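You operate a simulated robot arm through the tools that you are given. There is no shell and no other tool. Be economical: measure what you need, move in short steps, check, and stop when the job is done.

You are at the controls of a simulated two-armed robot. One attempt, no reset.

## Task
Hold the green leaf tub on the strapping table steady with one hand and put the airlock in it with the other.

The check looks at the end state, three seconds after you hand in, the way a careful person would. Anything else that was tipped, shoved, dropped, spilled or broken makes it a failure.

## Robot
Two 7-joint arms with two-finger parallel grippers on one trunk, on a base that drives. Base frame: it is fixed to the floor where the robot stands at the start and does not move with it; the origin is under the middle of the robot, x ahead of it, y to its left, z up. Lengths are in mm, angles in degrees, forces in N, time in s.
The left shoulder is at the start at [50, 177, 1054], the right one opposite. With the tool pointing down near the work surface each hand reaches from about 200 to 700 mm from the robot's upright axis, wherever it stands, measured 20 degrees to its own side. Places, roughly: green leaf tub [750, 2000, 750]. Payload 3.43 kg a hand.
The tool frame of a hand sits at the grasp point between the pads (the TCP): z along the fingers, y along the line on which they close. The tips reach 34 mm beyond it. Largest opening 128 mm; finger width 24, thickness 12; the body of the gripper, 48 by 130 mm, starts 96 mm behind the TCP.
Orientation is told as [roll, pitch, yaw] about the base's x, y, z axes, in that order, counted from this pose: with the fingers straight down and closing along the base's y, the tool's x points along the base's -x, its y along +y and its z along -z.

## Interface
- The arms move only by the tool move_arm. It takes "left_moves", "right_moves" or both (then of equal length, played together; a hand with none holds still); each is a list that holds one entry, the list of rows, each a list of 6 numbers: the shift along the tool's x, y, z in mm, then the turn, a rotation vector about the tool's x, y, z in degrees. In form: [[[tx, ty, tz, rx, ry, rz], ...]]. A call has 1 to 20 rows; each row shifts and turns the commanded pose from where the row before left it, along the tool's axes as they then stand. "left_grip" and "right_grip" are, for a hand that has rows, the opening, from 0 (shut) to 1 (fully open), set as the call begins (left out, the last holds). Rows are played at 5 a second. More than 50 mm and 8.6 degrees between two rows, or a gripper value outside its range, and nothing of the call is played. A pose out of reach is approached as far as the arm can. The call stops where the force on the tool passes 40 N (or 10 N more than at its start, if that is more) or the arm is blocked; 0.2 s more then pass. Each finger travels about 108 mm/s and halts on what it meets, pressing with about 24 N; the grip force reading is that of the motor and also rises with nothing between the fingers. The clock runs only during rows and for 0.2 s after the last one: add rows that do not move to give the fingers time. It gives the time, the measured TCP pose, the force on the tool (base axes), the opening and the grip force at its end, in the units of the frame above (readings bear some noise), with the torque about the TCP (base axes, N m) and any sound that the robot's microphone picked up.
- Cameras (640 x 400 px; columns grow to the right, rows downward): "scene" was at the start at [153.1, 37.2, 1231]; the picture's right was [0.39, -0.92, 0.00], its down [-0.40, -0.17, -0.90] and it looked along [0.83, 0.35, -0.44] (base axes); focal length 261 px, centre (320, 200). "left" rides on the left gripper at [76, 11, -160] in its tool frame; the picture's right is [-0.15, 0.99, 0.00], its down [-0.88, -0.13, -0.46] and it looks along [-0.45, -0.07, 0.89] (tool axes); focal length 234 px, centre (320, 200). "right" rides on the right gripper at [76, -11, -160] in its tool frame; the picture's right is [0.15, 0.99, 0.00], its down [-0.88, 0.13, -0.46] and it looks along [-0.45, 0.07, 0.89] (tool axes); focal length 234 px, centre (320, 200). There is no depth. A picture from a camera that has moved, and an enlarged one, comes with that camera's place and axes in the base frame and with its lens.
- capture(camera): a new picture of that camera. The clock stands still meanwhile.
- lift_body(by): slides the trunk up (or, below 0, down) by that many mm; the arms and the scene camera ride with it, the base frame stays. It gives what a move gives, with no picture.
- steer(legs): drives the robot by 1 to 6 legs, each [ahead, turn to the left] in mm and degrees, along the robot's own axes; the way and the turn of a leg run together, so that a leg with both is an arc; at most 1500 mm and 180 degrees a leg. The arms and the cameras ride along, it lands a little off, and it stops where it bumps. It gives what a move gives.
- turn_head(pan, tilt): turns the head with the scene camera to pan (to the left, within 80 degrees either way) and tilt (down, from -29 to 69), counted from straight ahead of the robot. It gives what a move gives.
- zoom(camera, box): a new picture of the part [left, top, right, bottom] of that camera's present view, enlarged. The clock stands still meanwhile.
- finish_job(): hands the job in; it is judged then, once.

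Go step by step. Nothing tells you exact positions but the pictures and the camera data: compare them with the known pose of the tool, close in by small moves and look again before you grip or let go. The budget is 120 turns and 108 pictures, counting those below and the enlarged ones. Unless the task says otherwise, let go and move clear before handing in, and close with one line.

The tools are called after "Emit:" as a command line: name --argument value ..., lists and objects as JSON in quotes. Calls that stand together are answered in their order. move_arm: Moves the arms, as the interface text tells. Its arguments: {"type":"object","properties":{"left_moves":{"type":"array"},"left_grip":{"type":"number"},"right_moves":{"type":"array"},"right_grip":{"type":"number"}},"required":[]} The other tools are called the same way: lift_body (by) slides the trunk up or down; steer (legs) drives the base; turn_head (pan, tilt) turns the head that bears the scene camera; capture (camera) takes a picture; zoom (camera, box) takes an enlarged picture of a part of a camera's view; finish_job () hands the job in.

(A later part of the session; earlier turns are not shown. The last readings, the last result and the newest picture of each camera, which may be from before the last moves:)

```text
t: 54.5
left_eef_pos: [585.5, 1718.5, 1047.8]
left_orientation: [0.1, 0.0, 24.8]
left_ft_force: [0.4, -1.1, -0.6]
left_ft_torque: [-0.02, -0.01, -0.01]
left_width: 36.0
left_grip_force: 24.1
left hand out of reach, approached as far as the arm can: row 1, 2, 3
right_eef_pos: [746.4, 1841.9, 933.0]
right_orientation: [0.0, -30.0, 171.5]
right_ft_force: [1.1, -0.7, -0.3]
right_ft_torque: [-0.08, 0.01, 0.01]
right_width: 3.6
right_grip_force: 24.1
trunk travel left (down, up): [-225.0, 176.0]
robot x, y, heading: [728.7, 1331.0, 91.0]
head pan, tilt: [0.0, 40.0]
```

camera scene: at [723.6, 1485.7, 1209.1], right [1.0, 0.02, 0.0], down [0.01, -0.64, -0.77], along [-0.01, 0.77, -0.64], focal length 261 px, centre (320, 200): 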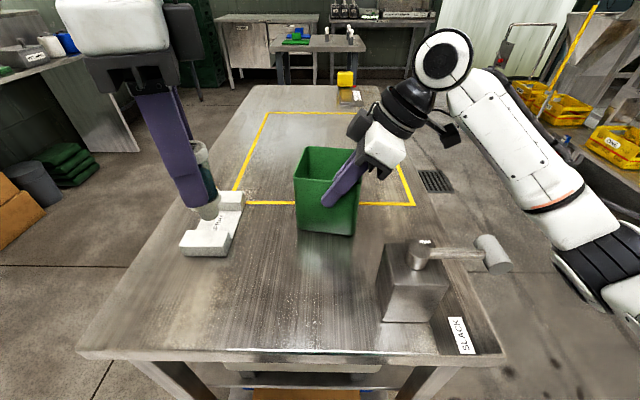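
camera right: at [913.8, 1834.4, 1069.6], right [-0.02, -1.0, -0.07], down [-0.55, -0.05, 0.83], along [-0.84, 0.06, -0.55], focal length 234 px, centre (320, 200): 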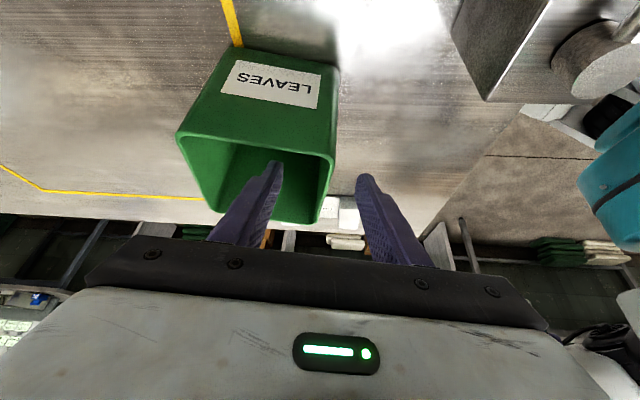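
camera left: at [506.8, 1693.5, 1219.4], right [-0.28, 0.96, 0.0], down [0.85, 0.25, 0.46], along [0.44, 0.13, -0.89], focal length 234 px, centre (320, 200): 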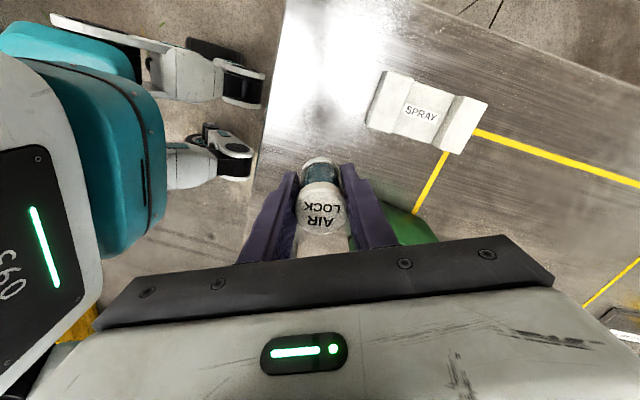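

Commanding upward makes it sag, so height relative to the shoulder matters at this twist. I'll try a milder twist (yaw ≈ 50).

Emit:
move_arm --left_moves '[[[0, 0, 0, 0, 0, -8.4], [0, 0, 0, 0, 0, -8.4], [0, 0, 0, 0, 0, -8.4], [0, 0, -12, 0, 0, 0], [0, 0, -12, 0, 0, 0], [0, 0, 0, 0, 0, 0]]]'

Emit:
move_arm --left_moves '[[[-23, 19, 0, 0, 0, 0], [-23, 19, 0, 0, 0, 0], [-23, 19, 0, 0, 0, 0], [-23, 19, 0, 0, 0, 0], [0, 0, 0, 0, 0, 0]]]'

```text
t: 55.9
left_eef_pos: [585.3, 1717.0, 1070.3]
left_orientation: [0.0, 0.1, 50.0]
left_ft_force: [-0.4, -0.1, -0.5]
left_ft_torque: [-0.01, 0.02, 0.04]
left_width: 36.1
left_grip_force: 24.1
right_eef_pos: [746.9, 1841.3, 932.2]
right_orientation: [0.0, -30.0, 171.6]
right_ft_force: [-0.4, 0.4, -0.2]
right_ft_torque: [-0.09, 0.03, 0.04]
right_width: 4.2
right_grip_force: 24.1
trunk travel left (down, up): [-225.0, 176.0]
robot x, y, heading: [727.3, 1332.1, 91.1]
head pan, tilt: [0.0, 40.0]
```

```text
t: 57.1
left_eef_pos: [538.1, 1788.3, 1067.0]
left_orientation: [0.0, 0.0, 49.9]
left_ft_force: [0.0, -0.4, -0.1]
left_ft_torque: [0.01, -0.01, 0.01]
left_width: 36.2
left_grip_force: 24.0
left hand out of reach, approached as far as the arm can: row 1, 2, 3, 4
right_eef_pos: [745.1, 1841.8, 932.0]
right_orientation: [-0.1, -30.0, 171.5]
right_ft_force: [0.4, 1.1, 0.5]
right_ft_torque: [-0.09, 0.05, -0.01]
right_width: 3.8
right_grip_force: 24.0
trunk travel left (down, up): [-225.0, 176.0]
robot x, y, heading: [729.8, 1328.3, 91.0]
head pan, tilt: [0.0, 40.0]
```

The left arm's twist is limited when stretched this high relative to its shoulder. Raising the trunk should free both arms, so I'll release the tub, back the right hand out, raise the trunk and then re-grip.

Emit:
move_arm --right_moves '[[[0, 0, 0, 0, 0, 0], [0, 0, 0, 0, 0, 0], [0, 0, -20, 0, 0, 0], [0, 0, -25, 0, 0, 0], [0, 0, -25, 0, 0, 0], [0, 0, -25, 0, 0, 0], [0, 0, 0, 0, 0, 0]]]' --right_grip 0.3

Emit:
lift_body --by 150

Emit:
capture --camera "scene"

```text
t: 58.7
left_eef_pos: [539.8, 1788.4, 1065.9]
left_orientation: [0.0, 0.0, 49.8]
left_ft_force: [0.2, 0.1, -0.6]
left_ft_torque: [0.0, 0.0, -0.05]
left_width: 35.9
left_grip_force: 24.0
right_eef_pos: [793.2, 1834.9, 1014.8]
right_orientation: [-0.1, -30.0, 171.5]
right_ft_force: [0.6, 0.6, -0.6]
right_ft_torque: [0.04, 0.01, -0.02]
right_width: 38.4
right_grip_force: 0.0
trunk travel left (down, up): [-225.0, 176.0]
robot x, y, heading: [728.0, 1332.5, 91.2]
head pan, tilt: [0.0, 40.0]
```

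```text
t: 60.5
left_eef_pos: [538.5, 1788.8, 1216.5]
left_orientation: [0.0, 0.0, 49.8]
left_ft_force: [0.2, 0.6, -0.2]
left_ft_torque: [-0.01, -0.01, -0.01]
left_width: 35.8
left_grip_force: 23.7
right_eef_pos: [792.6, 1833.9, 1164.0]
right_orientation: [-0.1, -30.0, 171.7]
right_ft_force: [-0.1, -0.7, -0.2]
right_ft_torque: [0.0, 0.02, 0.04]
right_width: 38.5
right_grip_force: 0.1
trunk travel left (down, up): [-375.0, 26.0]
robot x, y, heading: [725.9, 1329.0, 90.9]
head pan, tilt: [0.0, 40.0]
```

```text
74 pictures are left
camera scene: at [723.6, 1485.9, 1359.1], right [1.0, 0.02, 0.0], down [0.01, -0.64, -0.77], along [-0.01, 0.77, -0.64], focal length 261 px, centre (320, 200)
```

scene: 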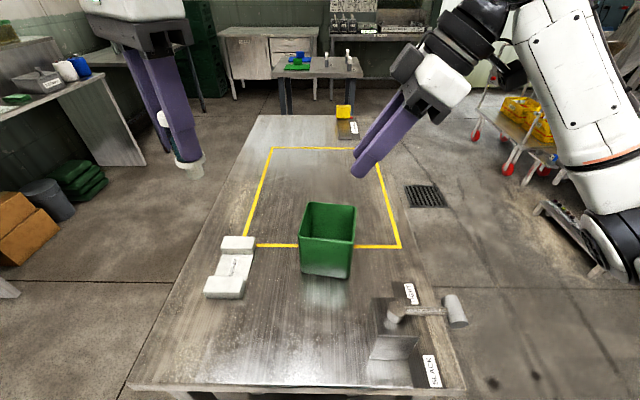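

The tub is undisturbed. I'll now lower the left hand again and re-turn it to yaw ≈ 10.

Emit:
move_arm --left_moves '[[[0, 0, 34, 0, 0, 0], [0, 0, 34, 0, 0, 0], [0, 0, 34, 0, 0, 0], [0, 0, 34, 0, 0, 0], [0, 0, 0, 0, 0, 8], [0, 0, 0, 0, 0, 8], [0, 0, 0, 0, 0, 8], [0, 0, 0, 0, 0, 8], [0, 0, 0, 0, 0, 8], [0, 0, 0, 0, 0, 0]]]'

```text
t: 62.7
left_eef_pos: [625.7, 1654.9, 1072.3]
left_orientation: [0.4, 0.0, 10.1]
left_ft_force: [0.4, 0.7, -0.6]
left_ft_torque: [0.01, -0.02, 0.0]
left_width: 36.2
left_grip_force: 23.9
left hand out of reach, approached as far as the arm can: row 6, 7, 8, 9
right_eef_pos: [792.4, 1835.0, 1165.4]
right_orientation: [0.0, -30.0, 171.7]
right_ft_force: [0.7, 0.2, -0.4]
right_ft_torque: [0.03, -0.03, 0.01]
right_width: 38.4
right_grip_force: 0.0
trunk travel left (down, up): [-375.0, 26.0]
robot x, y, heading: [729.7, 1327.8, 91.1]
head pan, tilt: [0.0, 40.0]
```

Height helped little; the right arm's lean is what gave it freedom. I'll lean the left hand outward 16° likewise and try to advance.

Emit:
move_arm --left_moves '[[[0, 0, 0, 0, 0, -8], [0, 0, 0, 0, -8, 0], [0, 0, 0, 0, -8, 0], [-8, 28, 0, 0, 0, 0], [-8, 28, 0, 0, 0, 0], [-8, 28, 0, 0, 0, 0], [-8, 28, 0, 0, 0, 0], [0, 0, 0, 0, 0, 0]]]'

```text
t: 64.5
left_eef_pos: [665.5, 1710.4, 1074.4]
left_orientation: [0.4, -16.0, 18.1]
left_ft_force: [0.4, -0.5, 0.0]
left_ft_torque: [0.0, 0.01, 0.01]
left_width: 35.8
left_grip_force: 24.3
left hand out of reach, approached as far as the arm can: row 4, 5, 6, 7
right_eef_pos: [793.7, 1835.0, 1164.0]
right_orientation: [-0.2, -30.0, 171.6]
right_ft_force: [-0.9, -0.8, 0.4]
right_ft_torque: [0.04, 0.01, 0.0]
right_width: 38.6
right_grip_force: 0.0
trunk travel left (down, up): [-375.0, 26.0]
robot x, y, heading: [731.0, 1330.4, 91.1]
head pan, tilt: [0.0, 40.0]
```

The left twist stays limited, so I'm changing the plan to natural hand attitudes: left hand closing along x (no twist), right hand pinching the tub's right wall near the front while leaning back toward the robot. First I return the left hand to its normal attitude and off to the left.

Emit:
move_arm --left_moves '[[[0, 0, -10, 0, 8, 0], [0, 0, -10, 0, 8, 0], [20, 0, -10, 0, 0, -8.1], [20, 0, -10, 0, 0, -8.1], [20, 0, 0, 0, 0, -8.1], [20, 0, 0, 0, 0, -8.1], [0, 0, 0, 0, 0, -8.1], [0, 0, 0, 0, 0, -8.1], [0, 0, 0, 0, 0, -8.1], [0, 0, 0, 0, 0, -8.1], [0, 0, 0, 0, 0, -8.1], [0, 30, 0, 0, 0, 0], [0, 30, 0, 0, 0, 0], [0, 30, 0, 0, 0, 0], [0, 0, 0, 0, 0, 0]]]'

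Emit:
move_arm --right_moves '[[[0, 0, 0, 0, 7.5, 0], [0, 0, 0, 0, 7.5, 0], [0, 0, 0, 0, 7.5, 0], [0, 0, 0, 0, 7.5, 0], [0, 0, 0, 0, 0, 8.06], [0, 0, 0, 0, 0, 8.06], [0, 0, 0, 0, 0, 8.06], [0, 0, 0, 0, 0, 8.06], [0, 0, 0, 0, 0, 8.06], [0, 0, 0, 0, 0, 8.06], [0, 0, 0, 0, 0, 8.06], [0, 0, 0, 0, 0, 8.06], [0, 0, 0, 0, 0, 8.06], [0, 0, 0, 0, 0, 8.06], [0, 0, 0, 0, 0, 8.06], [0, 0, 0, 0, 0, 0]]]'

```text
t: 67.7
left_eef_pos: [476.2, 1657.5, 1097.4]
left_orientation: [-3.8, -1.3, 90.9]
left_ft_force: [0.7, 0.2, -0.4]
left_ft_torque: [0.0, 0.02, 0.01]
left_width: 36.0
left_grip_force: 23.6
left hand out of reach, approached as far as the arm can: row 1, 2
right_eef_pos: [793.7, 1834.7, 1164.2]
right_orientation: [-0.2, -30.0, 171.7]
right_ft_force: [0.2, -0.4, 0.1]
right_ft_torque: [-0.02, 0.0, 0.0]
right_width: 38.4
right_grip_force: 0.0
trunk travel left (down, up): [-375.0, 26.0]
robot x, y, heading: [728.8, 1329.0, 91.2]
head pan, tilt: [0.0, 40.0]
```

```text
t: 71.1
left_eef_pos: [475.8, 1657.3, 1098.4]
left_orientation: [-4.0, -1.3, 90.9]
left_ft_force: [0.3, 0.3, -0.5]
left_ft_torque: [0.03, 0.0, 0.0]
left_width: 36.2
left_grip_force: 23.8
right_eef_pos: [793.4, 1834.7, 1164.3]
right_orientation: [0.0, -0.1, 82.8]
right_ft_force: [0.4, 0.3, -0.9]
right_ft_torque: [0.0, -0.02, 0.04]
right_width: 38.3
right_grip_force: 0.1
trunk travel left (down, up): [-375.0, 26.0]
robot x, y, heading: [727.9, 1326.8, 90.9]
head pan, tilt: [0.0, 40.0]
```

Emit:
move_arm --right_moves '[[[0, 0, 0, 0, -8, 0], [0, 0, 0, 0, -8, 0], [0, 0, 0, 0, -8, 0], [0, 0, 0, 0, -8, 0], [0, 0, 0, 0, -8, 0], [25, 1.8, 19.3, 0, 0, 0], [25, 1.8, 19.3, 0, 0, 0], [25, 1.8, 19.3, 0, 0, 0], [25, 1.8, 19.3, 0, 0, 0], [25, 1.8, 19.3, 0, 0, 0], [0, 0, 0, 0, 0, 0]]]' --right_grip 0.5

Emit:
capture --camera "right"

Emit:
capture --camera "scene"

```text
t: 73.5
left_eef_pos: [476.2, 1657.5, 1097.7]
left_orientation: [-3.9, -1.4, 91.0]
left_ft_force: [-0.3, 0.5, 0.3]
left_ft_torque: [0.0, 0.01, -0.01]
left_width: 36.2
left_grip_force: 24.5
right_eef_pos: [778.8, 1801.6, 1009.1]
right_orientation: [-0.1, -40.1, 82.9]
right_ft_force: [0.8, 0.5, 0.1]
right_ft_torque: [-0.02, 0.0, 0.0]
right_width: 63.8
right_grip_force: 0.1
trunk travel left (down, up): [-375.0, 26.0]
robot x, y, heading: [730.6, 1331.2, 90.8]
head pan, tilt: [0.0, 40.0]
```

```text
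73 pictures are left
camera right: at [770.9, 1641.2, 1081.0], right [-1.0, 0.01, -0.09], down [-0.08, 0.39, 0.92], along [0.05, 0.92, -0.39], focal length 234 px, centre (320, 200)
```

right: 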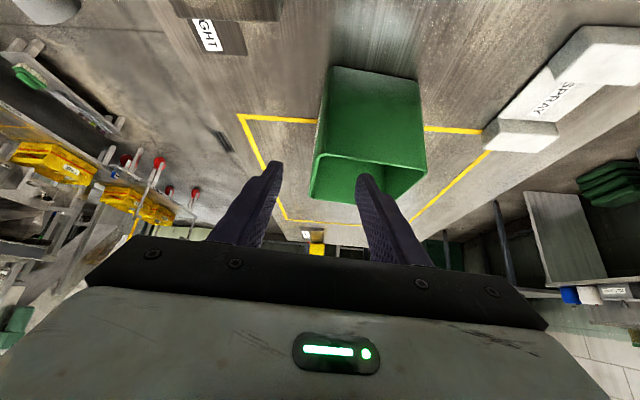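

```text
72 pictures are left
camera scene: at [723.6, 1485.7, 1359.2], right [1.0, 0.02, 0.0], down [0.01, -0.64, -0.77], along [-0.01, 0.77, -0.64], focal length 261 px, centre (320, 200)
```

scene: 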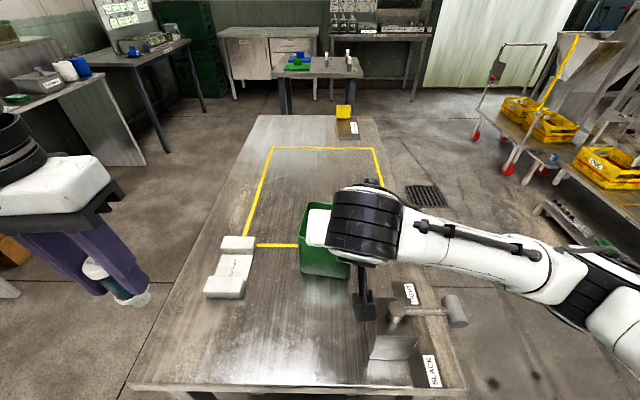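

The right wall lies between the fingers. I'll shift 2 mm and advance, with a stop to check.

Emit:
move_arm --right_moves '[[[0, -2, 25, 0, 0, 0], [0, 0, 25, 0, 0, 0], [0, 0, 25, 0, 0, 0], [0, 0, 0, 0, 0, 0]]]'

Emit:
capture --camera "right"

Emit:
zoom --camera "scene" --box '[280, 160, 480, 380]'

```text
t: 74.1
left_eef_pos: [476.9, 1658.0, 1097.7]
left_orientation: [-3.8, -1.3, 91.0]
left_ft_force: [-0.9, -0.1, -0.3]
left_ft_torque: [-0.06, 0.02, -0.02]
left_width: 36.0
left_grip_force: 23.3
right_eef_pos: [780.6, 1839.7, 980.8]
right_orientation: [2.0, -41.8, 81.8]
right_ft_force: [0.5, -4.2, 12.8]
right_ft_torque: [0.06, 0.36, 0.11]
right_width: 63.5
right_grip_force: 0.2
trunk travel left (down, up): [-375.0, 26.0]
robot x, y, heading: [728.0, 1329.7, 91.0]
head pan, tilt: [0.0, 40.0]
stopped in row 3 (right hand): the force on the tool passed its limit (the readings are from after the stop); the commanded pose is now the measured one
```

```text
71 pictures are left
camera right: at [774.5, 1676.9, 1048.4], right [-1.0, 0.01, -0.07], down [-0.06, 0.36, 0.93], along [0.04, 0.93, -0.36], focal length 234 px, centre (320, 200)
```

right: 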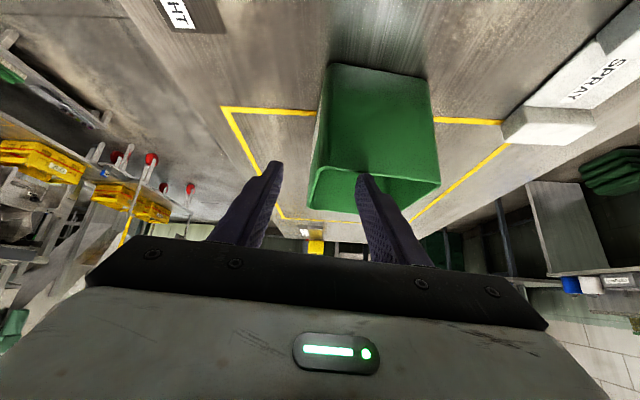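

```text
1.82 times, centred on (380, 270) of scene
camera zoom: at [723.7, 1486.4, 1359.0], right [1.0, 0.02, 0.0], down [0.01, -0.64, -0.77], along [-0.01, 0.77, -0.64], focal length 474 px, centre (211, 73)
```

zoom: 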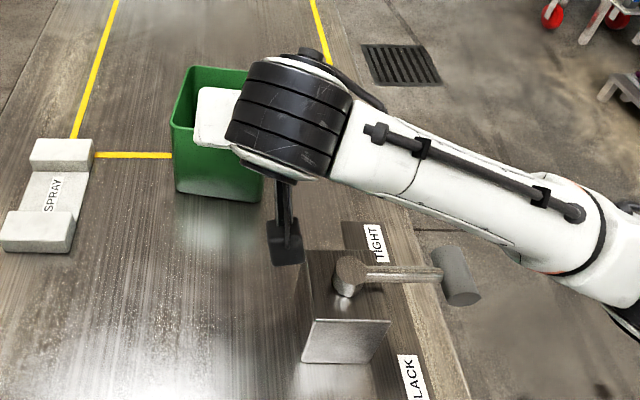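

The finger's lower edge touched the tub's front rim and it may have been nudged slightly. I'll back off straight along the tool axis and re-measure.

Emit:
move_arm --right_moves '[[[0, 0, -20, 0, 0, 0], [0, 0, -25, 0, 0, 0], [0, 0, -25, 0, 0, 0], [0, 0, 0, 0, 0, 0]]]'

Emit:
zoom --camera "scene" --box '[240, 180, 400, 300]'

Emit:
capture --camera "right"

```text
t: 75.1
left_eef_pos: [476.8, 1658.1, 1097.7]
left_orientation: [-3.9, -1.3, 90.9]
left_ft_force: [-0.2, 0.2, 0.1]
left_ft_torque: [-0.05, -0.05, 0.02]
left_width: 35.9
left_grip_force: 24.0
right_eef_pos: [777.3, 1792.6, 1031.8]
right_orientation: [1.6, -41.5, 82.0]
right_ft_force: [-1.4, 0.3, 0.7]
right_ft_torque: [0.01, 0.0, -0.01]
right_width: 64.1
right_grip_force: 0.0
trunk travel left (down, up): [-375.0, 26.0]
robot x, y, heading: [728.1, 1326.5, 91.0]
head pan, tilt: [0.0, 40.0]
```

```text
3.33 times, centred on (320, 240) of scene
camera zoom: at [723.8, 1485.8, 1359.1], right [1.0, 0.02, 0.0], down [0.01, -0.64, -0.77], along [-0.01, 0.77, -0.64], focal length 870 px, centre (320, 67)
```

zoom: 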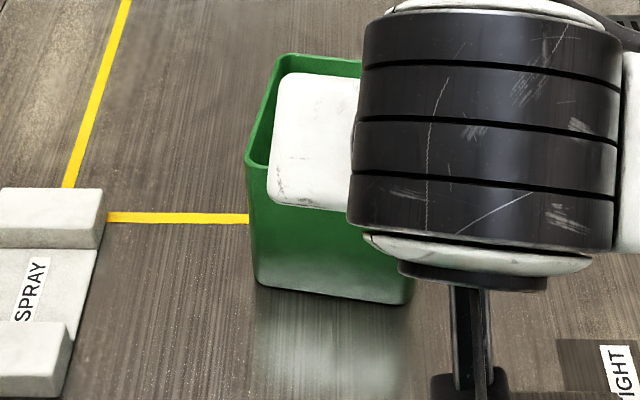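

```text
68 pictures are left
camera right: at [770.3, 1629.8, 1100.6], right [-1.0, 0.01, -0.08], down [-0.07, 0.37, 0.93], along [0.04, 0.93, -0.37], focal length 234 px, centre (320, 200)
```

right: 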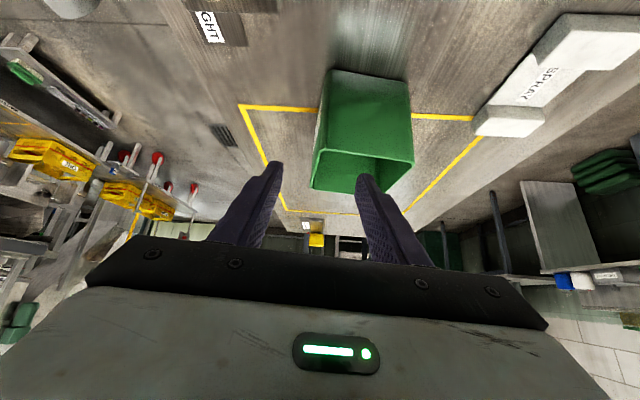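

The tub was pushed about 20 mm straight back (still upright); its right wall now runs from (786,1861) to (803,1971). I'll straighten the hand and approach further back along that wall so the finger clears the front rim.

Emit:
move_arm --right_moves '[[[0, 0, 0, 1.6, 0, 0], [-24.5, 2, 0, 0, 0, 0], [0, 0, 30, 0, 0, 0], [0, 0, 30, 0, 0, 0], [0, 0, 30, 0, 0, 0], [0, 0, 0, 0, 0, 0]]]'

Emit:
capture --camera "right"

```text
t: 76.5
left_eef_pos: [475.1, 1657.1, 1098.2]
left_orientation: [-3.8, -1.3, 91.0]
left_ft_force: [0.6, 0.0, -1.1]
left_ft_torque: [0.0, 0.02, 0.02]
left_width: 35.9
left_grip_force: 24.3
right_eef_pos: [786.0, 1870.4, 979.0]
right_orientation: [-0.1, -41.5, 82.1]
right_ft_force: [-0.3, 0.3, -0.1]
right_ft_torque: [0.05, 0.0, -0.02]
right_width: 63.9
right_grip_force: 0.1
trunk travel left (down, up): [-375.0, 26.0]
robot x, y, heading: [728.0, 1331.5, 91.2]
head pan, tilt: [0.0, 40.0]
```

```text
67 pictures are left
camera right: at [775.4, 1708.8, 1047.3], right [-0.99, 0.03, -0.1], down [-0.08, 0.37, 0.92], along [0.06, 0.93, -0.37], focal length 234 px, centre (320, 200)
```

right: 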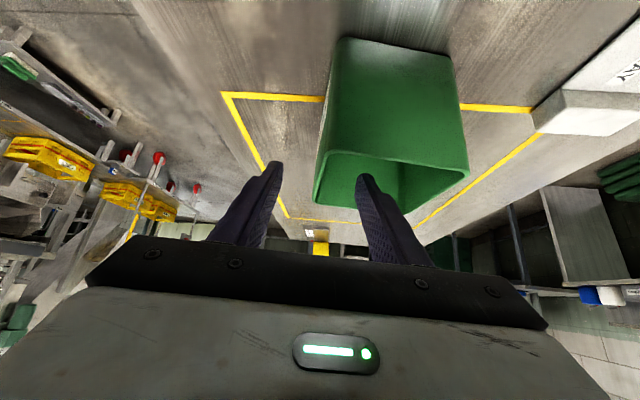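

Emit:
move_arm --right_moves '[[[0, 0, 15, 0, 0, 0], [0, 0, 15, 0, 0, 0], [0, 0, 0, 0, 0, 0]]]'

Emit:
zoom --camera "right" --box '[220, 100, 480, 260]'

```text
t: 77.3
left_eef_pos: [476.1, 1658.3, 1097.6]
left_orientation: [-3.9, -1.4, 90.9]
left_ft_force: [0.4, 0.4, -0.2]
left_ft_torque: [-0.02, -0.02, -0.02]
left_width: 35.7
left_grip_force: 24.6
right_eef_pos: [788.9, 1889.8, 955.4]
right_orientation: [0.0, -41.4, 82.0]
right_ft_force: [0.9, -0.2, 0.1]
right_ft_torque: [-0.04, 0.0, -0.02]
right_width: 63.8
right_grip_force: 0.2
trunk travel left (down, up): [-375.0, 26.0]
robot x, y, heading: [724.5, 1326.0, 90.7]
head pan, tilt: [0.0, 40.0]
```

```text
2.46 times, centred on (350, 180) of right
camera zoom: at [778.1, 1728.0, 1024.3], right [-0.99, 0.03, -0.1], down [-0.08, 0.37, 0.92], along [0.06, 0.93, -0.37], focal length 576 px, centre (246, 249)
```

zoom: 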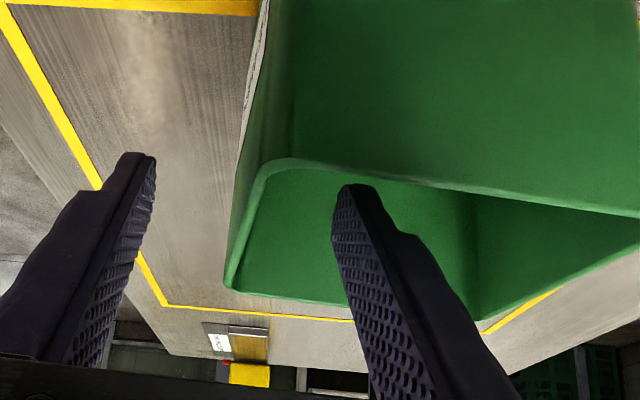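

No contact and the inside finger is past the front rim. Continue 28 mm, then narrow the fingers.

Emit:
move_arm --right_moves '[[[0, 0, 14, 0, 0, 0], [0, 0, 14, 0, 0, 0], [0, 0, 0, 0, 0, 0]]]'

Emit:
move_arm --right_moves '[[[0, 0, 0, 0, 0, 0], [0, 0, 0, 0, 0, 0]]]' --right_grip 0.25

Emit:
zoom --camera "right" --box '[220, 100, 480, 260]'

```text
t: 78.1
left_eef_pos: [476.1, 1656.0, 1098.7]
left_orientation: [-3.9, -1.3, 90.9]
left_ft_force: [-1.1, 0.2, -0.8]
left_ft_torque: [-0.01, -0.01, 0.0]
left_width: 36.0
left_grip_force: 23.9
right_eef_pos: [793.1, 1908.1, 935.7]
right_orientation: [0.0, -41.4, 82.0]
right_ft_force: [-0.4, 0.4, -0.3]
right_ft_torque: [0.0, -0.03, -0.01]
right_width: 64.2
right_grip_force: 0.1
trunk travel left (down, up): [-375.0, 26.0]
robot x, y, heading: [727.2, 1330.6, 90.9]
head pan, tilt: [0.0, 40.0]
```

```text
t: 78.7
left_eef_pos: [475.7, 1656.9, 1098.0]
left_orientation: [-3.9, -1.4, 91.0]
left_ft_force: [0.0, 0.6, -0.5]
left_ft_torque: [0.01, 0.02, 0.0]
left_width: 36.1
left_grip_force: 24.0
right_eef_pos: [792.4, 1908.2, 935.5]
right_orientation: [0.0, -41.4, 82.0]
right_ft_force: [0.1, -0.9, 0.1]
right_ft_torque: [-0.02, 0.0, 0.01]
right_width: 32.0
right_grip_force: 0.0
trunk travel left (down, up): [-375.0, 26.0]
robot x, y, heading: [726.5, 1327.4, 91.0]
head pan, tilt: [0.0, 40.0]
```

```text
2.46 times, centred on (350, 180) of right
camera zoom: at [780.8, 1746.1, 1004.0], right [-0.99, 0.03, -0.1], down [-0.08, 0.37, 0.92], along [0.06, 0.93, -0.37], focal length 576 px, centre (246, 249)
```

zoom: 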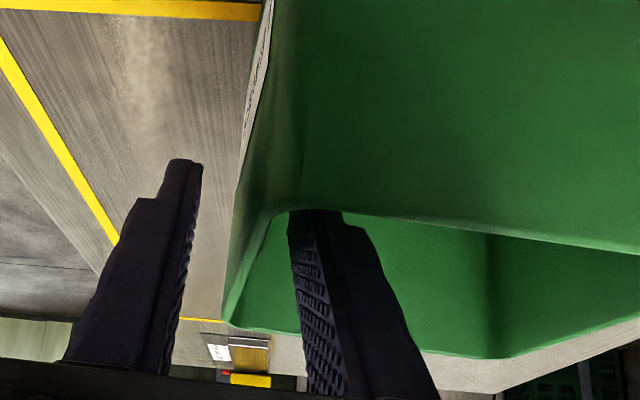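

Centred. Closing on the right wall.

Emit:
move_arm --right_moves '[[[0, 0, 0, 0, 0, 0], [0, 0, 0, 0, 0, 0], [0, 0, 0, 0, 0, 0], [0, 0, 0, 0, 0, 0]]]' --right_grip 0

Emit:
capture --camera "scene"

```text
t: 79.7
left_eef_pos: [476.0, 1657.1, 1099.3]
left_orientation: [-3.9, -1.3, 90.8]
left_ft_force: [-0.9, -0.5, -0.8]
left_ft_torque: [0.0, -0.01, 0.01]
left_width: 35.9
left_grip_force: 23.9
right_eef_pos: [793.0, 1908.4, 935.7]
right_orientation: [-0.1, -41.4, 82.0]
right_ft_force: [0.0, -0.5, -0.3]
right_ft_torque: [0.04, 0.01, 0.02]
right_width: 3.7
right_grip_force: 23.9
trunk travel left (down, up): [-375.0, 26.0]
robot x, y, heading: [730.1, 1330.0, 91.2]
head pan, tilt: [0.0, 40.0]
```

```text
64 pictures are left
camera scene: at [723.6, 1485.6, 1359.2], right [1.0, 0.02, 0.0], down [0.01, -0.64, -0.77], along [-0.01, 0.77, -0.64], focal length 261 px, centre (320, 200)
```

scene: 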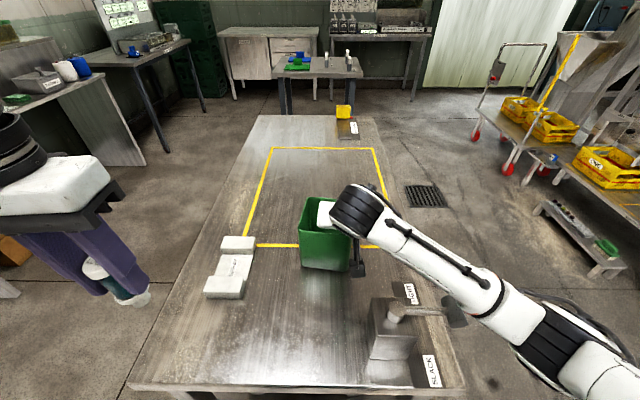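

The right wall is held firmly. I'll slide the tub gently back by 18 mm to its original place.

Emit:
move_arm --right_moves '[[[2.66, -0.5, -2.36, 0, 0, 0], [2.66, -0.5, -2.36, 0, 0, 0], [2.66, -0.5, -2.36, 0, 0, 0], [2.66, -0.5, -2.36, 0, 0, 0], [2.66, -0.5, -2.36, 0, 0, 0], [0, 0, 0, 0, 0, 0]]]'

Emit:
zoom --camera "scene" --box '[240, 180, 400, 300]'

```text
t: 81.1
left_eef_pos: [476.0, 1657.9, 1098.3]
left_orientation: [-3.9, -1.3, 90.9]
left_ft_force: [-0.5, 0.3, -0.5]
left_ft_torque: [-0.01, -0.03, 0.01]
left_width: 36.0
left_grip_force: 24.3
right_eef_pos: [792.5, 1889.7, 935.5]
right_orientation: [-0.2, -41.5, 82.0]
right_ft_force: [0.5, -0.6, 0.3]
right_ft_torque: [0.06, -0.01, -0.02]
right_width: 3.9
right_grip_force: 23.8
trunk travel left (down, up): [-375.0, 26.0]
robot x, y, heading: [729.8, 1329.8, 90.9]
head pan, tilt: [0.0, 40.0]
```

```text
3.33 times, centred on (320, 240) of scene
camera zoom: at [723.7, 1485.7, 1359.1], right [1.0, 0.02, 0.0], down [0.01, -0.64, -0.77], along [-0.01, 0.77, -0.64], focal length 870 px, centre (320, 67)
```

zoom: 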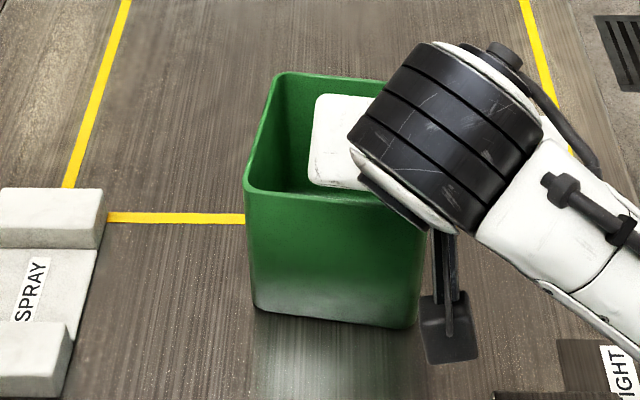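

The tub is back at its original spot and held. Now I'll level the left hand, align it with the tub, and move it forward beside the tub at height.

Emit:
move_arm --left_moves '[[[0, 0, 0, -3.9, 1.3, 0], [0, 0, 0, 0, 0, 4.5], [0, 0, 0, 0, 0, 4.5], [-40.6, -12.2, 0, 0, 0, 0], [-40.6, -12.2, 0, 0, 0, 0], [-40.6, -12.2, 0, 0, 0, 0], [-40.6, -12.2, 0, 0, 0, 0], [-40.6, -12.2, 0, 0, 0, 0], [-40.6, -12.2, 0, 0, 0, 0], [-40.6, -12.2, 0, 0, 0, 0], [0, 0, 0, 0, 0, 0]]]'

Emit:
capture --camera "left"

```text
t: 83.5
left_eef_pos: [538.3, 1836.7, 1091.6]
left_orientation: [0.1, -0.1, 81.8]
left_ft_force: [0.3, 0.3, -0.7]
left_ft_torque: [0.01, 0.03, -0.02]
left_width: 36.1
left_grip_force: 23.7
left hand out of reach, approached as far as the arm can: row 8, 9, 10
right_eef_pos: [792.5, 1888.5, 936.1]
right_orientation: [-0.1, -41.4, 82.1]
right_ft_force: [-0.1, -0.5, -0.7]
right_ft_torque: [0.03, -0.1, 0.04]
right_width: 3.8
right_grip_force: 23.9
trunk travel left (down, up): [-375.0, 26.0]
robot x, y, heading: [724.6, 1329.8, 91.0]
head pan, tilt: [0.0, 40.0]
```

```text
62 pictures are left
camera left: at [514.6, 1763.2, 1252.4], right [-0.96, 0.29, 0.0], down [0.25, 0.85, 0.46], along [0.13, 0.44, -0.89], focal length 234 px, centre (320, 200)
```

left: 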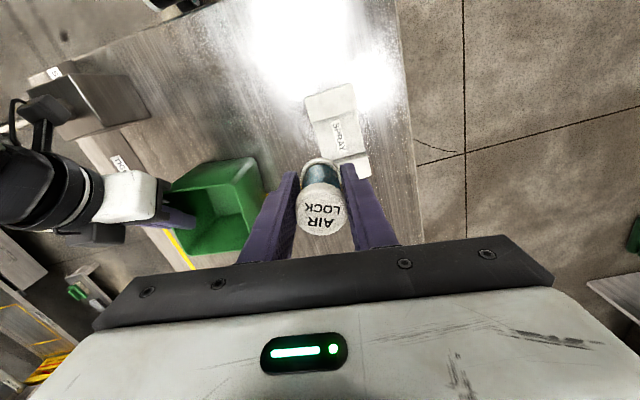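

That height stretches the arm too far; lower it should reach. I'll descend to z ≈ 1035 (airlock bottom still above the rim) and then approach the tub's left side.

Emit:
move_arm --left_moves '[[[0, 0, 28, 0, 0, 0], [0, 0, 28, 0, 0, 0], [-26, -22, 0, 0, 0, 0], [-26, -22, 0, 0, 0, 0], [-26, -22, 0, 0, 0, 0], [0, 0, 0, 0, 0, 0]]]'

Emit:
capture --camera "left"

```text
t: 84.9
left_eef_pos: [538.2, 1835.8, 1039.6]
left_orientation: [-0.1, -0.1, 81.8]
left_ft_force: [0.0, 1.0, 0.2]
left_ft_torque: [-0.01, -0.02, 0.01]
left_width: 35.8
left_grip_force: 24.3
left hand out of reach, approached as far as the arm can: row 3, 4, 5
right_eef_pos: [791.7, 1888.6, 936.4]
right_orientation: [0.0, -41.4, 82.0]
right_ft_force: [0.2, -0.1, -0.5]
right_ft_torque: [-0.02, -0.07, 0.0]
right_width: 3.6
right_grip_force: 24.1
trunk travel left (down, up): [-375.0, 26.0]
robot x, y, heading: [728.4, 1329.7, 91.0]
head pan, tilt: [0.0, 40.0]
```

```text
61 pictures are left
camera left: at [514.2, 1762.6, 1199.8], right [-0.96, 0.29, 0.0], down [0.25, 0.85, 0.46], along [0.13, 0.44, -0.89], focal length 234 px, centre (320, 200)
```

left: 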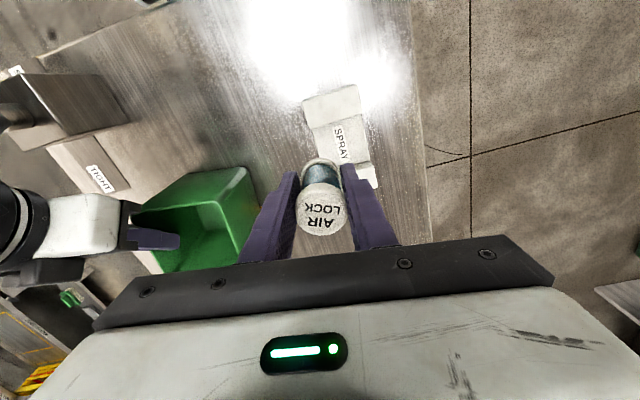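

The block does not depend on height, so it may be a joint-posture limit. I'll probe: pure +x, then pure +y.

Emit:
move_arm --left_moves '[[[-4, -29, 0, 0, 0, 0], [-4, -29, 0, 0, 0, 0], [0, 0, 0, 0, 0, 0]]]'

Emit:
move_arm --left_moves '[[[-29, 4, 0, 0, 0, 0], [-29, 4, 0, 0, 0, 0], [0, 0, 0, 0, 0, 0]]]'

```text
t: 85.7
left_eef_pos: [562.8, 1808.1, 1043.1]
left_orientation: [0.0, -0.2, 82.0]
left_ft_force: [0.2, 0.1, 0.6]
left_ft_torque: [0.02, -0.01, -0.01]
left_width: 36.0
left_grip_force: 24.0
left hand out of reach, approached as far as the arm can: row 1, 2
right_eef_pos: [792.0, 1888.8, 935.7]
right_orientation: [0.0, -41.5, 82.0]
right_ft_force: [-0.1, -0.6, 0.3]
right_ft_torque: [0.03, -0.09, -0.02]
right_width: 3.7
right_grip_force: 24.1
trunk travel left (down, up): [-375.0, 26.0]
robot x, y, heading: [725.7, 1329.4, 90.9]
head pan, tilt: [0.0, 40.0]
```

```text
t: 86.5
left_eef_pos: [533.7, 1840.2, 1045.8]
left_orientation: [0.0, 0.0, 81.9]
left_ft_force: [0.3, 0.2, -0.1]
left_ft_torque: [0.01, -0.02, 0.01]
left_width: 36.1
left_grip_force: 23.8
left hand out of reach, approached as far as the arm can: row 1, 2
right_eef_pos: [793.0, 1889.7, 936.4]
right_orientation: [0.1, -41.3, 82.0]
right_ft_force: [0.3, -1.4, 0.1]
right_ft_torque: [0.0, -0.1, -0.03]
right_width: 3.8
right_grip_force: 24.0
trunk travel left (down, up): [-375.0, 26.0]
robot x, y, heading: [728.8, 1332.6, 90.9]
head pan, tilt: [0.0, 40.0]
```

The boundary looks like a badly wound posture rather than true reach. I'll look at the left arm's posture.

Emit:
turn_head --pan 45 --tilt 25

Emit:
capture --camera "scene"

```text
t: 87.7
left_eef_pos: [534.3, 1839.1, 1047.6]
left_orientation: [0.0, -0.1, 81.8]
left_ft_force: [-0.8, 0.3, -1.0]
left_ft_torque: [-0.02, 0.04, 0.0]
left_width: 36.1
left_grip_force: 24.1
right_eef_pos: [791.6, 1888.4, 935.4]
right_orientation: [-0.1, -41.4, 82.0]
right_ft_force: [0.8, 0.1, -0.4]
right_ft_torque: [-0.02, -0.1, -0.01]
right_width: 3.8
right_grip_force: 23.5
trunk travel left (down, up): [-375.0, 26.0]
robot x, y, heading: [725.7, 1332.8, 91.3]
head pan, tilt: [45.0, 25.0]
```

```text
60 pictures are left
camera scene: at [658.9, 1464.9, 1382.4], right [0.7, 0.72, 0.0], down [0.3, -0.29, -0.91], along [-0.65, 0.63, -0.42], focal length 261 px, centre (320, 200)
```

scene: 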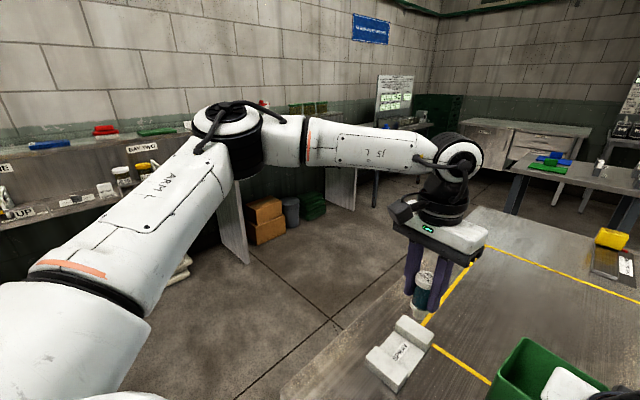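

The elbow is out to the side and not stretched; the limit tightens as the hand is turned clockwise, so turning it counter-clockwise should free it. I'll turn to yaw ≈ 115 and try advancing again.

Emit:
move_arm --left_moves '[[[0, 0, 0, 0, 0, -8.3], [0, 0, 0, 0, 0, -8.3], [0, 0, 0, 0, 0, -8.3], [0, 0, 0, 0, 0, -8.3], [0, 0, 0, 0, 0, 0]]]'

Emit:
move_arm --left_moves '[[[-10.5, -27.7, 0, 0, 0, 0], [-10.5, -27.7, 0, 0, 0, 0], [-10.5, -27.7, 0, 0, 0, 0], [0, 0, 0, 0, 0, 0]]]'

```text
t: 88.8
left_eef_pos: [534.9, 1840.5, 1046.6]
left_orientation: [0.0, 0.0, 115.2]
left_ft_force: [0.3, 0.5, -0.7]
left_ft_torque: [0.01, 0.01, 0.02]
left_width: 35.7
left_grip_force: 24.4
right_eef_pos: [792.4, 1889.2, 936.1]
right_orientation: [0.1, -41.4, 82.0]
right_ft_force: [-0.4, 0.2, -0.4]
right_ft_torque: [-0.02, -0.07, 0.03]
right_width: 3.6
right_grip_force: 23.5
trunk travel left (down, up): [-375.0, 26.0]
robot x, y, heading: [726.8, 1327.0, 91.2]
head pan, tilt: [45.0, 25.0]
```

```text
t: 89.8
left_eef_pos: [534.1, 1839.5, 1047.3]
left_orientation: [0.1, 0.0, 114.9]
left_ft_force: [0.4, 0.2, -0.5]
left_ft_torque: [0.0, 0.03, -0.01]
left_width: 35.9
left_grip_force: 24.7
left hand out of reach, approached as far as the arm can: row 1, 2, 3
right_eef_pos: [792.2, 1888.2, 936.4]
right_orientation: [0.0, -41.3, 81.9]
right_ft_force: [0.1, -0.1, -0.1]
right_ft_torque: [-0.06, -0.09, 0.03]
right_width: 3.8
right_grip_force: 24.2
trunk travel left (down, up): [-375.0, 26.0]
robot x, y, heading: [729.5, 1330.3, 91.0]
head pan, tilt: [45.0, 25.0]
```

It's the shoulder side that is saturated: the elbow stays fixed. I'll retract the left hand to its start-like place and twist it the other way to swing the elbow back to a better posture.

Emit:
move_arm --left_moves '[[[22.2, 31.3, -17, 0, 0, 0], [22.2, 31.3, -17, 0, 0, 0], [22.2, 31.3, -17, 0, 0, 0], [22.2, 31.3, -17, 0, 0, 0], [22.2, 31.3, -17, 0, 0, 0], [22.2, 31.3, -17, 0, 0, 0], [0, 0, 0, 0, 0, -8.3], [0, 0, 0, 0, 0, -8.3], [0, 0, 0, 0, 0, -8.3], [0, 0, 0, 0, 0, -8.3], [0, 0, 0, 0, 0, -8.3], [0, 0, 0, 0, 0, -8.3], [0, 0, 0, 0, 0, 0]]]'

Emit:
capture --camera "scene"

```text
t: 92.7
left_eef_pos: [421.3, 1640.5, 1150.4]
left_orientation: [-0.1, 0.1, 164.9]
left_ft_force: [0.1, 0.4, -0.9]
left_ft_torque: [-0.02, 0.01, 0.01]
left_width: 35.8
left_grip_force: 24.0
right_eef_pos: [793.1, 1889.3, 935.1]
right_orientation: [0.0, -41.4, 82.0]
right_ft_force: [-0.6, -0.4, 0.1]
right_ft_torque: [0.01, -0.09, 0.02]
right_width: 3.7
right_grip_force: 23.8
trunk travel left (down, up): [-375.0, 26.0]
robot x, y, heading: [726.5, 1325.5, 91.1]
head pan, tilt: [45.0, 25.0]
```

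```text
59 pictures are left
camera scene: at [658.8, 1464.9, 1382.4], right [0.7, 0.72, 0.0], down [0.3, -0.29, -0.91], along [-0.65, 0.63, -0.42], focal length 261 px, centre (320, 200)
```

scene: 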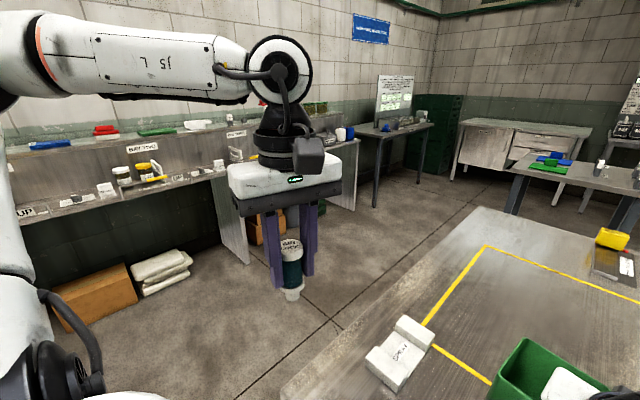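

Emit:
move_arm --left_moves '[[[0, 0, 0, 0, 0, 8.3], [0, 0, 0, 0, 0, 8.3], [0, 0, 0, 0, 0, 8.3], [0, 0, 0, 0, 0, 8.3], [0, 0, 0, 0, 0, 8.3], [0, 0, 0, 0, 0, 8.3], [0, 0, 0, 0, 0, 8.3], [0, 0, 0, 0, 0, 8.3], [-28, -27.6, 15, 0, 0, 0], [-28, -27.6, 15, 0, 0, 0], [-28, -27.6, 15, 0, 0, 0], [-28, -27.6, 15, 0, 0, 0], [-28, -27.6, 15, 0, 0, 0], [-28, -27.6, 15, 0, 0, 0], [-28, -27.6, 0, 0, 0, 0], [0, 0, 0, 0, 0, 0]]]'

Emit:
capture --camera "scene"

```text
t: 96.0
left_eef_pos: [547.2, 1826.9, 1060.6]
left_orientation: [0.0, 0.0, 98.5]
left_ft_force: [-0.6, -0.2, -0.9]
left_ft_torque: [0.01, 0.04, -0.03]
left_width: 35.7
left_grip_force: 24.2
left hand out of reach, approached as far as the arm can: row 14, 15
right_eef_pos: [792.3, 1888.8, 934.8]
right_orientation: [0.0, -41.4, 82.1]
right_ft_force: [-0.3, -0.1, -0.6]
right_ft_torque: [-0.04, -0.14, 0.02]
right_width: 3.9
right_grip_force: 24.2
trunk travel left (down, up): [-375.0, 26.0]
robot x, y, heading: [726.9, 1327.8, 91.1]
head pan, tilt: [45.0, 25.0]
```

```text
58 pictures are left
camera scene: at [658.8, 1464.8, 1382.4], right [0.7, 0.72, 0.0], down [0.3, -0.29, -0.91], along [-0.65, 0.63, -0.42], focal length 261 px, centre (320, 200)
```

scene: 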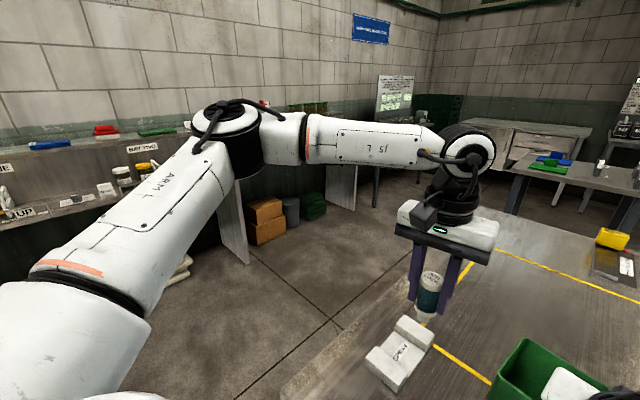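

Same boundary as before. I'll test whether leaning the fingers forward (as the right hand does) lets the left hand advance.

Emit:
move_arm --left_moves '[[[0, 0, 0, 0, -8, 0], [0, 0, 0, 0, -8, 0], [0, 0, 0, 0, -8, 0], [0, -25, 0, 0, 0, 0], [0, -25, 0, 0, 0, 0], [-20, 0, -9, 0, 0, 0], [-20, 0, -9, 0, 0, 0], [0, 0, 0, 0, 0, 0]]]'

```text
t: 97.8
left_eef_pos: [579.9, 1857.3, 1094.4]
left_orientation: [0.0, -24.1, 98.4]
left_ft_force: [0.1, 0.2, -1.1]
left_ft_torque: [0.02, 0.03, 0.0]
left_width: 36.0
left_grip_force: 23.8
left hand out of reach, approached as far as the arm can: row 5, 6, 7
right_eef_pos: [792.3, 1889.2, 935.8]
right_orientation: [0.0, -41.4, 82.0]
right_ft_force: [0.4, 0.8, -0.8]
right_ft_torque: [0.01, -0.08, -0.01]
right_width: 3.6
right_grip_force: 24.2
trunk travel left (down, up): [-375.0, 26.0]
robot x, y, heading: [728.5, 1330.2, 91.0]
head pan, tilt: [45.0, 25.0]
```

Leaning only gains a little. I'll try another route: straighten the hand, come in nearer the midline close to the robot, and then push forward from there.

Emit:
move_arm --left_moves '[[[0, 0, 0, 0, 8, 0], [0, 0, 0, 0, 8, 0], [0, 0, 0, 0, 8, 0], [40, 0, 0, 0, 0, 0], [40, 0, 0, 0, 0, 0], [40, 0, 0, 0, 0, 0], [40, 0, 0, 0, 0, 0], [40, 0, 0, 0, 0, 0], [20, -30, 0, 0, 0, 0], [20, -30, 0, 0, 0, 0], [0, 0, 0, 0, 0, 0]]]'

Emit:
move_arm --left_moves '[[[-30, 0, 0, 0, 0, 0], [-30, 0, 0, 0, 0, 0], [-30, 0, 0, 0, 0, 0], [-30, 0, 0, 0, 0, 0], [-30, 0, 0, 0, 0, 0], [0, 0, 0, 0, 0, 0]]]'

Emit:
capture --camera "scene"

```text
t: 100.2
left_eef_pos: [628.5, 1605.5, 1092.3]
left_orientation: [0.0, -0.1, 98.5]
left_ft_force: [-0.3, -0.8, -1.8]
left_ft_torque: [-0.02, 0.01, 0.0]
left_width: 36.1
left_grip_force: 24.1
left hand out of reach, approached as far as the arm can: row 1, 2, 3, 10
right_eef_pos: [792.4, 1889.4, 934.8]
right_orientation: [0.0, -41.4, 82.1]
right_ft_force: [-0.3, -0.4, -0.2]
right_ft_torque: [-0.01, -0.1, 0.0]
right_width: 3.7
right_grip_force: 24.0
trunk travel left (down, up): [-375.0, 26.0]
robot x, y, heading: [727.2, 1327.1, 91.1]
head pan, tilt: [45.0, 25.0]
```

```text
t: 101.7
left_eef_pos: [599.7, 1750.5, 1091.3]
left_orientation: [-0.2, -0.1, 98.5]
left_ft_force: [0.3, -0.5, -0.7]
left_ft_torque: [0.02, -0.01, 0.03]
left_width: 36.2
left_grip_force: 23.8
left hand out of reach, approached as far as the arm can: row 5
right_eef_pos: [792.8, 1888.4, 935.2]
right_orientation: [0.0, -41.4, 82.0]
right_ft_force: [0.7, 1.3, -0.3]
right_ft_torque: [0.01, -0.06, 0.04]
right_width: 3.7
right_grip_force: 24.2
trunk travel left (down, up): [-375.0, 26.0]
robot x, y, heading: [726.9, 1332.4, 90.7]
head pan, tilt: [45.0, 25.0]
```

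```text
57 pictures are left
camera scene: at [658.9, 1464.7, 1382.5], right [0.7, 0.72, 0.0], down [0.3, -0.29, -0.91], along [-0.65, 0.63, -0.42], focal length 261 px, centre (320, 200)
```

scene: 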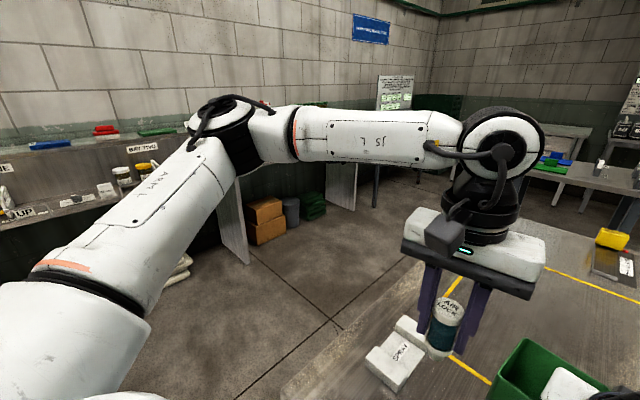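

The upper arm is pinned in an elbow-high posture, while the right arm works elbow-low. I'll test whether going lower frees it, in the clear space left-front of the tub.

Emit:
move_arm --left_moves '[[[25, 0, 0, 0, 0, 0], [25, 0, 0, 0, 0, 0], [0, 0, 38, 0, 0, 0], [0, 0, 38, 0, 0, 0], [0, 0, 38, 0, 0, 0], [0, 0, 38, 0, 0, 0], [-25, 0, 0, 0, 0, 0], [-25, 0, 0, 0, 0, 0], [-25, 0, 0, 0, 0, 0], [-25, 0, 0, 0, 0, 0], [0, 0, 0, 0, 0, 0]]]'

Emit:
capture --camera "scene"

```text
t: 104.0
left_eef_pos: [556.0, 1782.7, 957.4]
left_orientation: [0.0, -0.1, 98.4]
left_ft_force: [0.0, 0.4, -0.7]
left_ft_torque: [-0.02, 0.01, -0.02]
left_width: 35.8
left_grip_force: 23.6
left hand out of reach, approached as far as the arm can: row 5, 6, 7, 8, 9, 10
right_eef_pos: [792.1, 1889.7, 936.3]
right_orientation: [0.0, -41.4, 82.0]
right_ft_force: [-0.5, 0.6, 0.6]
right_ft_torque: [0.0, -0.08, -0.01]
right_width: 3.8
right_grip_force: 24.1
trunk travel left (down, up): [-375.0, 26.0]
robot x, y, heading: [725.2, 1329.5, 90.8]
head pan, tilt: [45.0, 25.0]
```

```text
56 pictures are left
camera scene: at [658.9, 1464.8, 1382.5], right [0.7, 0.72, 0.0], down [0.3, -0.29, -0.91], along [-0.65, 0.63, -0.42], focal length 261 px, centre (320, 200)
```

scene: 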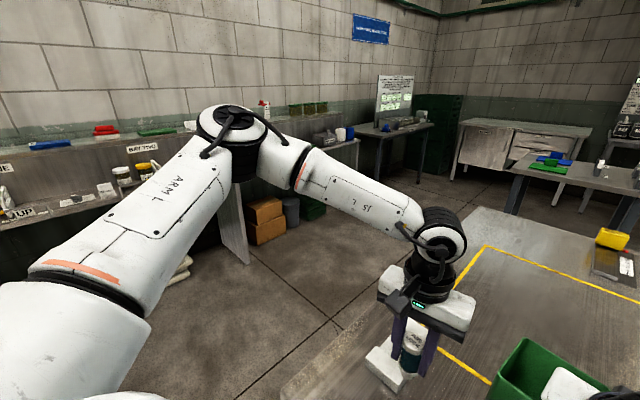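

Still pinned elbow-high. I'll take the left hand out beside the table and down low, which must force the elbow down, and then come back in with that better posture.

Emit:
move_arm --left_moves '[[[0, 0, -40, 0, 0, 0], [24.3, 31, -5, 0, 0, 0], [24.3, 31, -5, 0, 0, 0], [24.3, 31, -5, 0, 0, 0], [24.3, 31, -5, 0, 0, 0], [24.3, 31, -5, 0, 0, 0], [13.5, 45, 0, 0, 0, 0], [13.5, 45, 0, 0, 0, 0], [13.5, 45, 0, 0, 0, 0], [13.5, 45, 0, 0, 0, 0], [0, 0, 45, 0, 0, 0], [0, 0, 45, 0, 0, 0], [0, 0, 45, 0, 0, 0], [0, 0, 45, 0, 0, 0], [0, 0, 45, 0, 0, 0], [0, 0, 45, 0, 0, 0], [0, 0, 45, 0, 0, 0], [0, 0, 45, 0, 0, 0], [0, 0, 0, 0, 0, 0]]]'

Emit:
capture --camera "scene"

```text
t: 108.0
left_eef_pos: [247.7, 1561.0, 661.1]
left_orientation: [0.0, 0.1, 98.4]
left_ft_force: [-0.5, 0.3, -0.3]
left_ft_torque: [0.03, 0.01, 0.0]
left_width: 36.0
left_grip_force: 24.0
right_eef_pos: [791.7, 1889.7, 935.9]
right_orientation: [0.0, -41.4, 82.0]
right_ft_force: [0.6, 0.9, -0.1]
right_ft_torque: [-0.08, -0.1, -0.01]
right_width: 3.8
right_grip_force: 23.6
trunk travel left (down, up): [-375.0, 26.0]
robot x, y, heading: [725.2, 1328.3, 90.9]
head pan, tilt: [45.0, 25.0]
```

```text
55 pictures are left
camera scene: at [658.9, 1464.8, 1382.5], right [0.7, 0.72, 0.0], down [0.3, -0.29, -0.91], along [-0.65, 0.63, -0.42], focal length 261 px, centre (320, 200)
```

scene: 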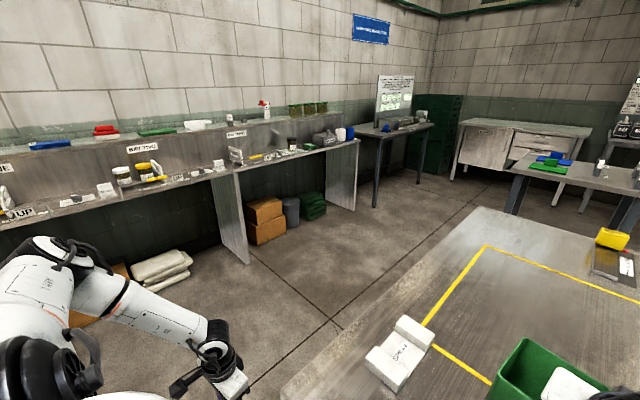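

It went down freely. Now back up just above table height and inward at that low height.

Emit:
move_arm --left_moves '[[[0, 0, -45, 0, 0, 0], [0, 0, -45, 0, 0, 0], [0, 0, -45, 0, 0, 0], [0, 0, -45, 0, 0, 0], [0, 0, -45, 0, 0, 0], [0, 0, -45, 0, 0, 0], [-14, -41.5, 0, 0, 0, 0], [-14, -41.5, 0, 0, 0, 0], [-14, -41.5, 0, 0, 0, 0], [-14, -41.5, 0, 0, 0, 0], [-14, -41.5, 0, 0, 0, 0], [-14, -41.5, 0, 0, 0, 0], [-14, -41.5, 0, 0, 0, 0], [-14, -41.5, 0, 0, 0, 0], [0, 0, 0, 0, 0, 0]]]'

Emit:
capture --camera "scene"

```text
t: 111.2
left_eef_pos: [561.8, 1721.9, 933.9]
left_orientation: [0.1, 0.0, 98.5]
left_ft_force: [-0.2, -0.3, -0.3]
left_ft_torque: [-0.03, 0.01, -0.02]
left_width: 36.1
left_grip_force: 23.8
right_eef_pos: [791.2, 1890.0, 935.8]
right_orientation: [-0.1, -41.4, 81.9]
right_ft_force: [-0.2, 0.1, -0.7]
right_ft_torque: [0.03, 0.04, 0.06]
right_width: 3.7
right_grip_force: 23.6
trunk travel left (down, up): [-375.0, 26.0]
robot x, y, heading: [727.8, 1325.8, 90.9]
head pan, tilt: [45.0, 25.0]
```

```text
54 pictures are left
camera scene: at [658.6, 1464.8, 1382.4], right [0.7, 0.72, 0.0], down [0.3, -0.29, -0.91], along [-0.65, 0.63, -0.42], focal length 261 px, centre (320, 200)
```

scene: 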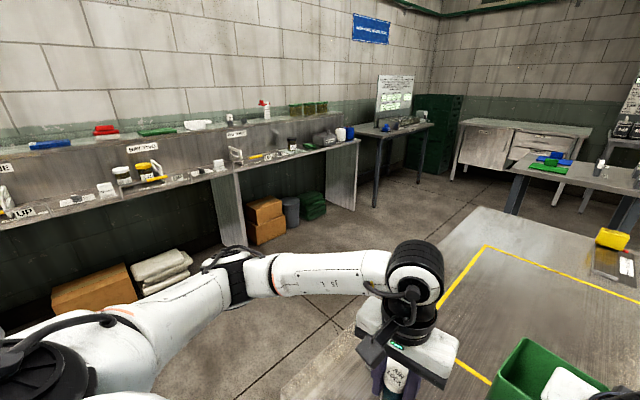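

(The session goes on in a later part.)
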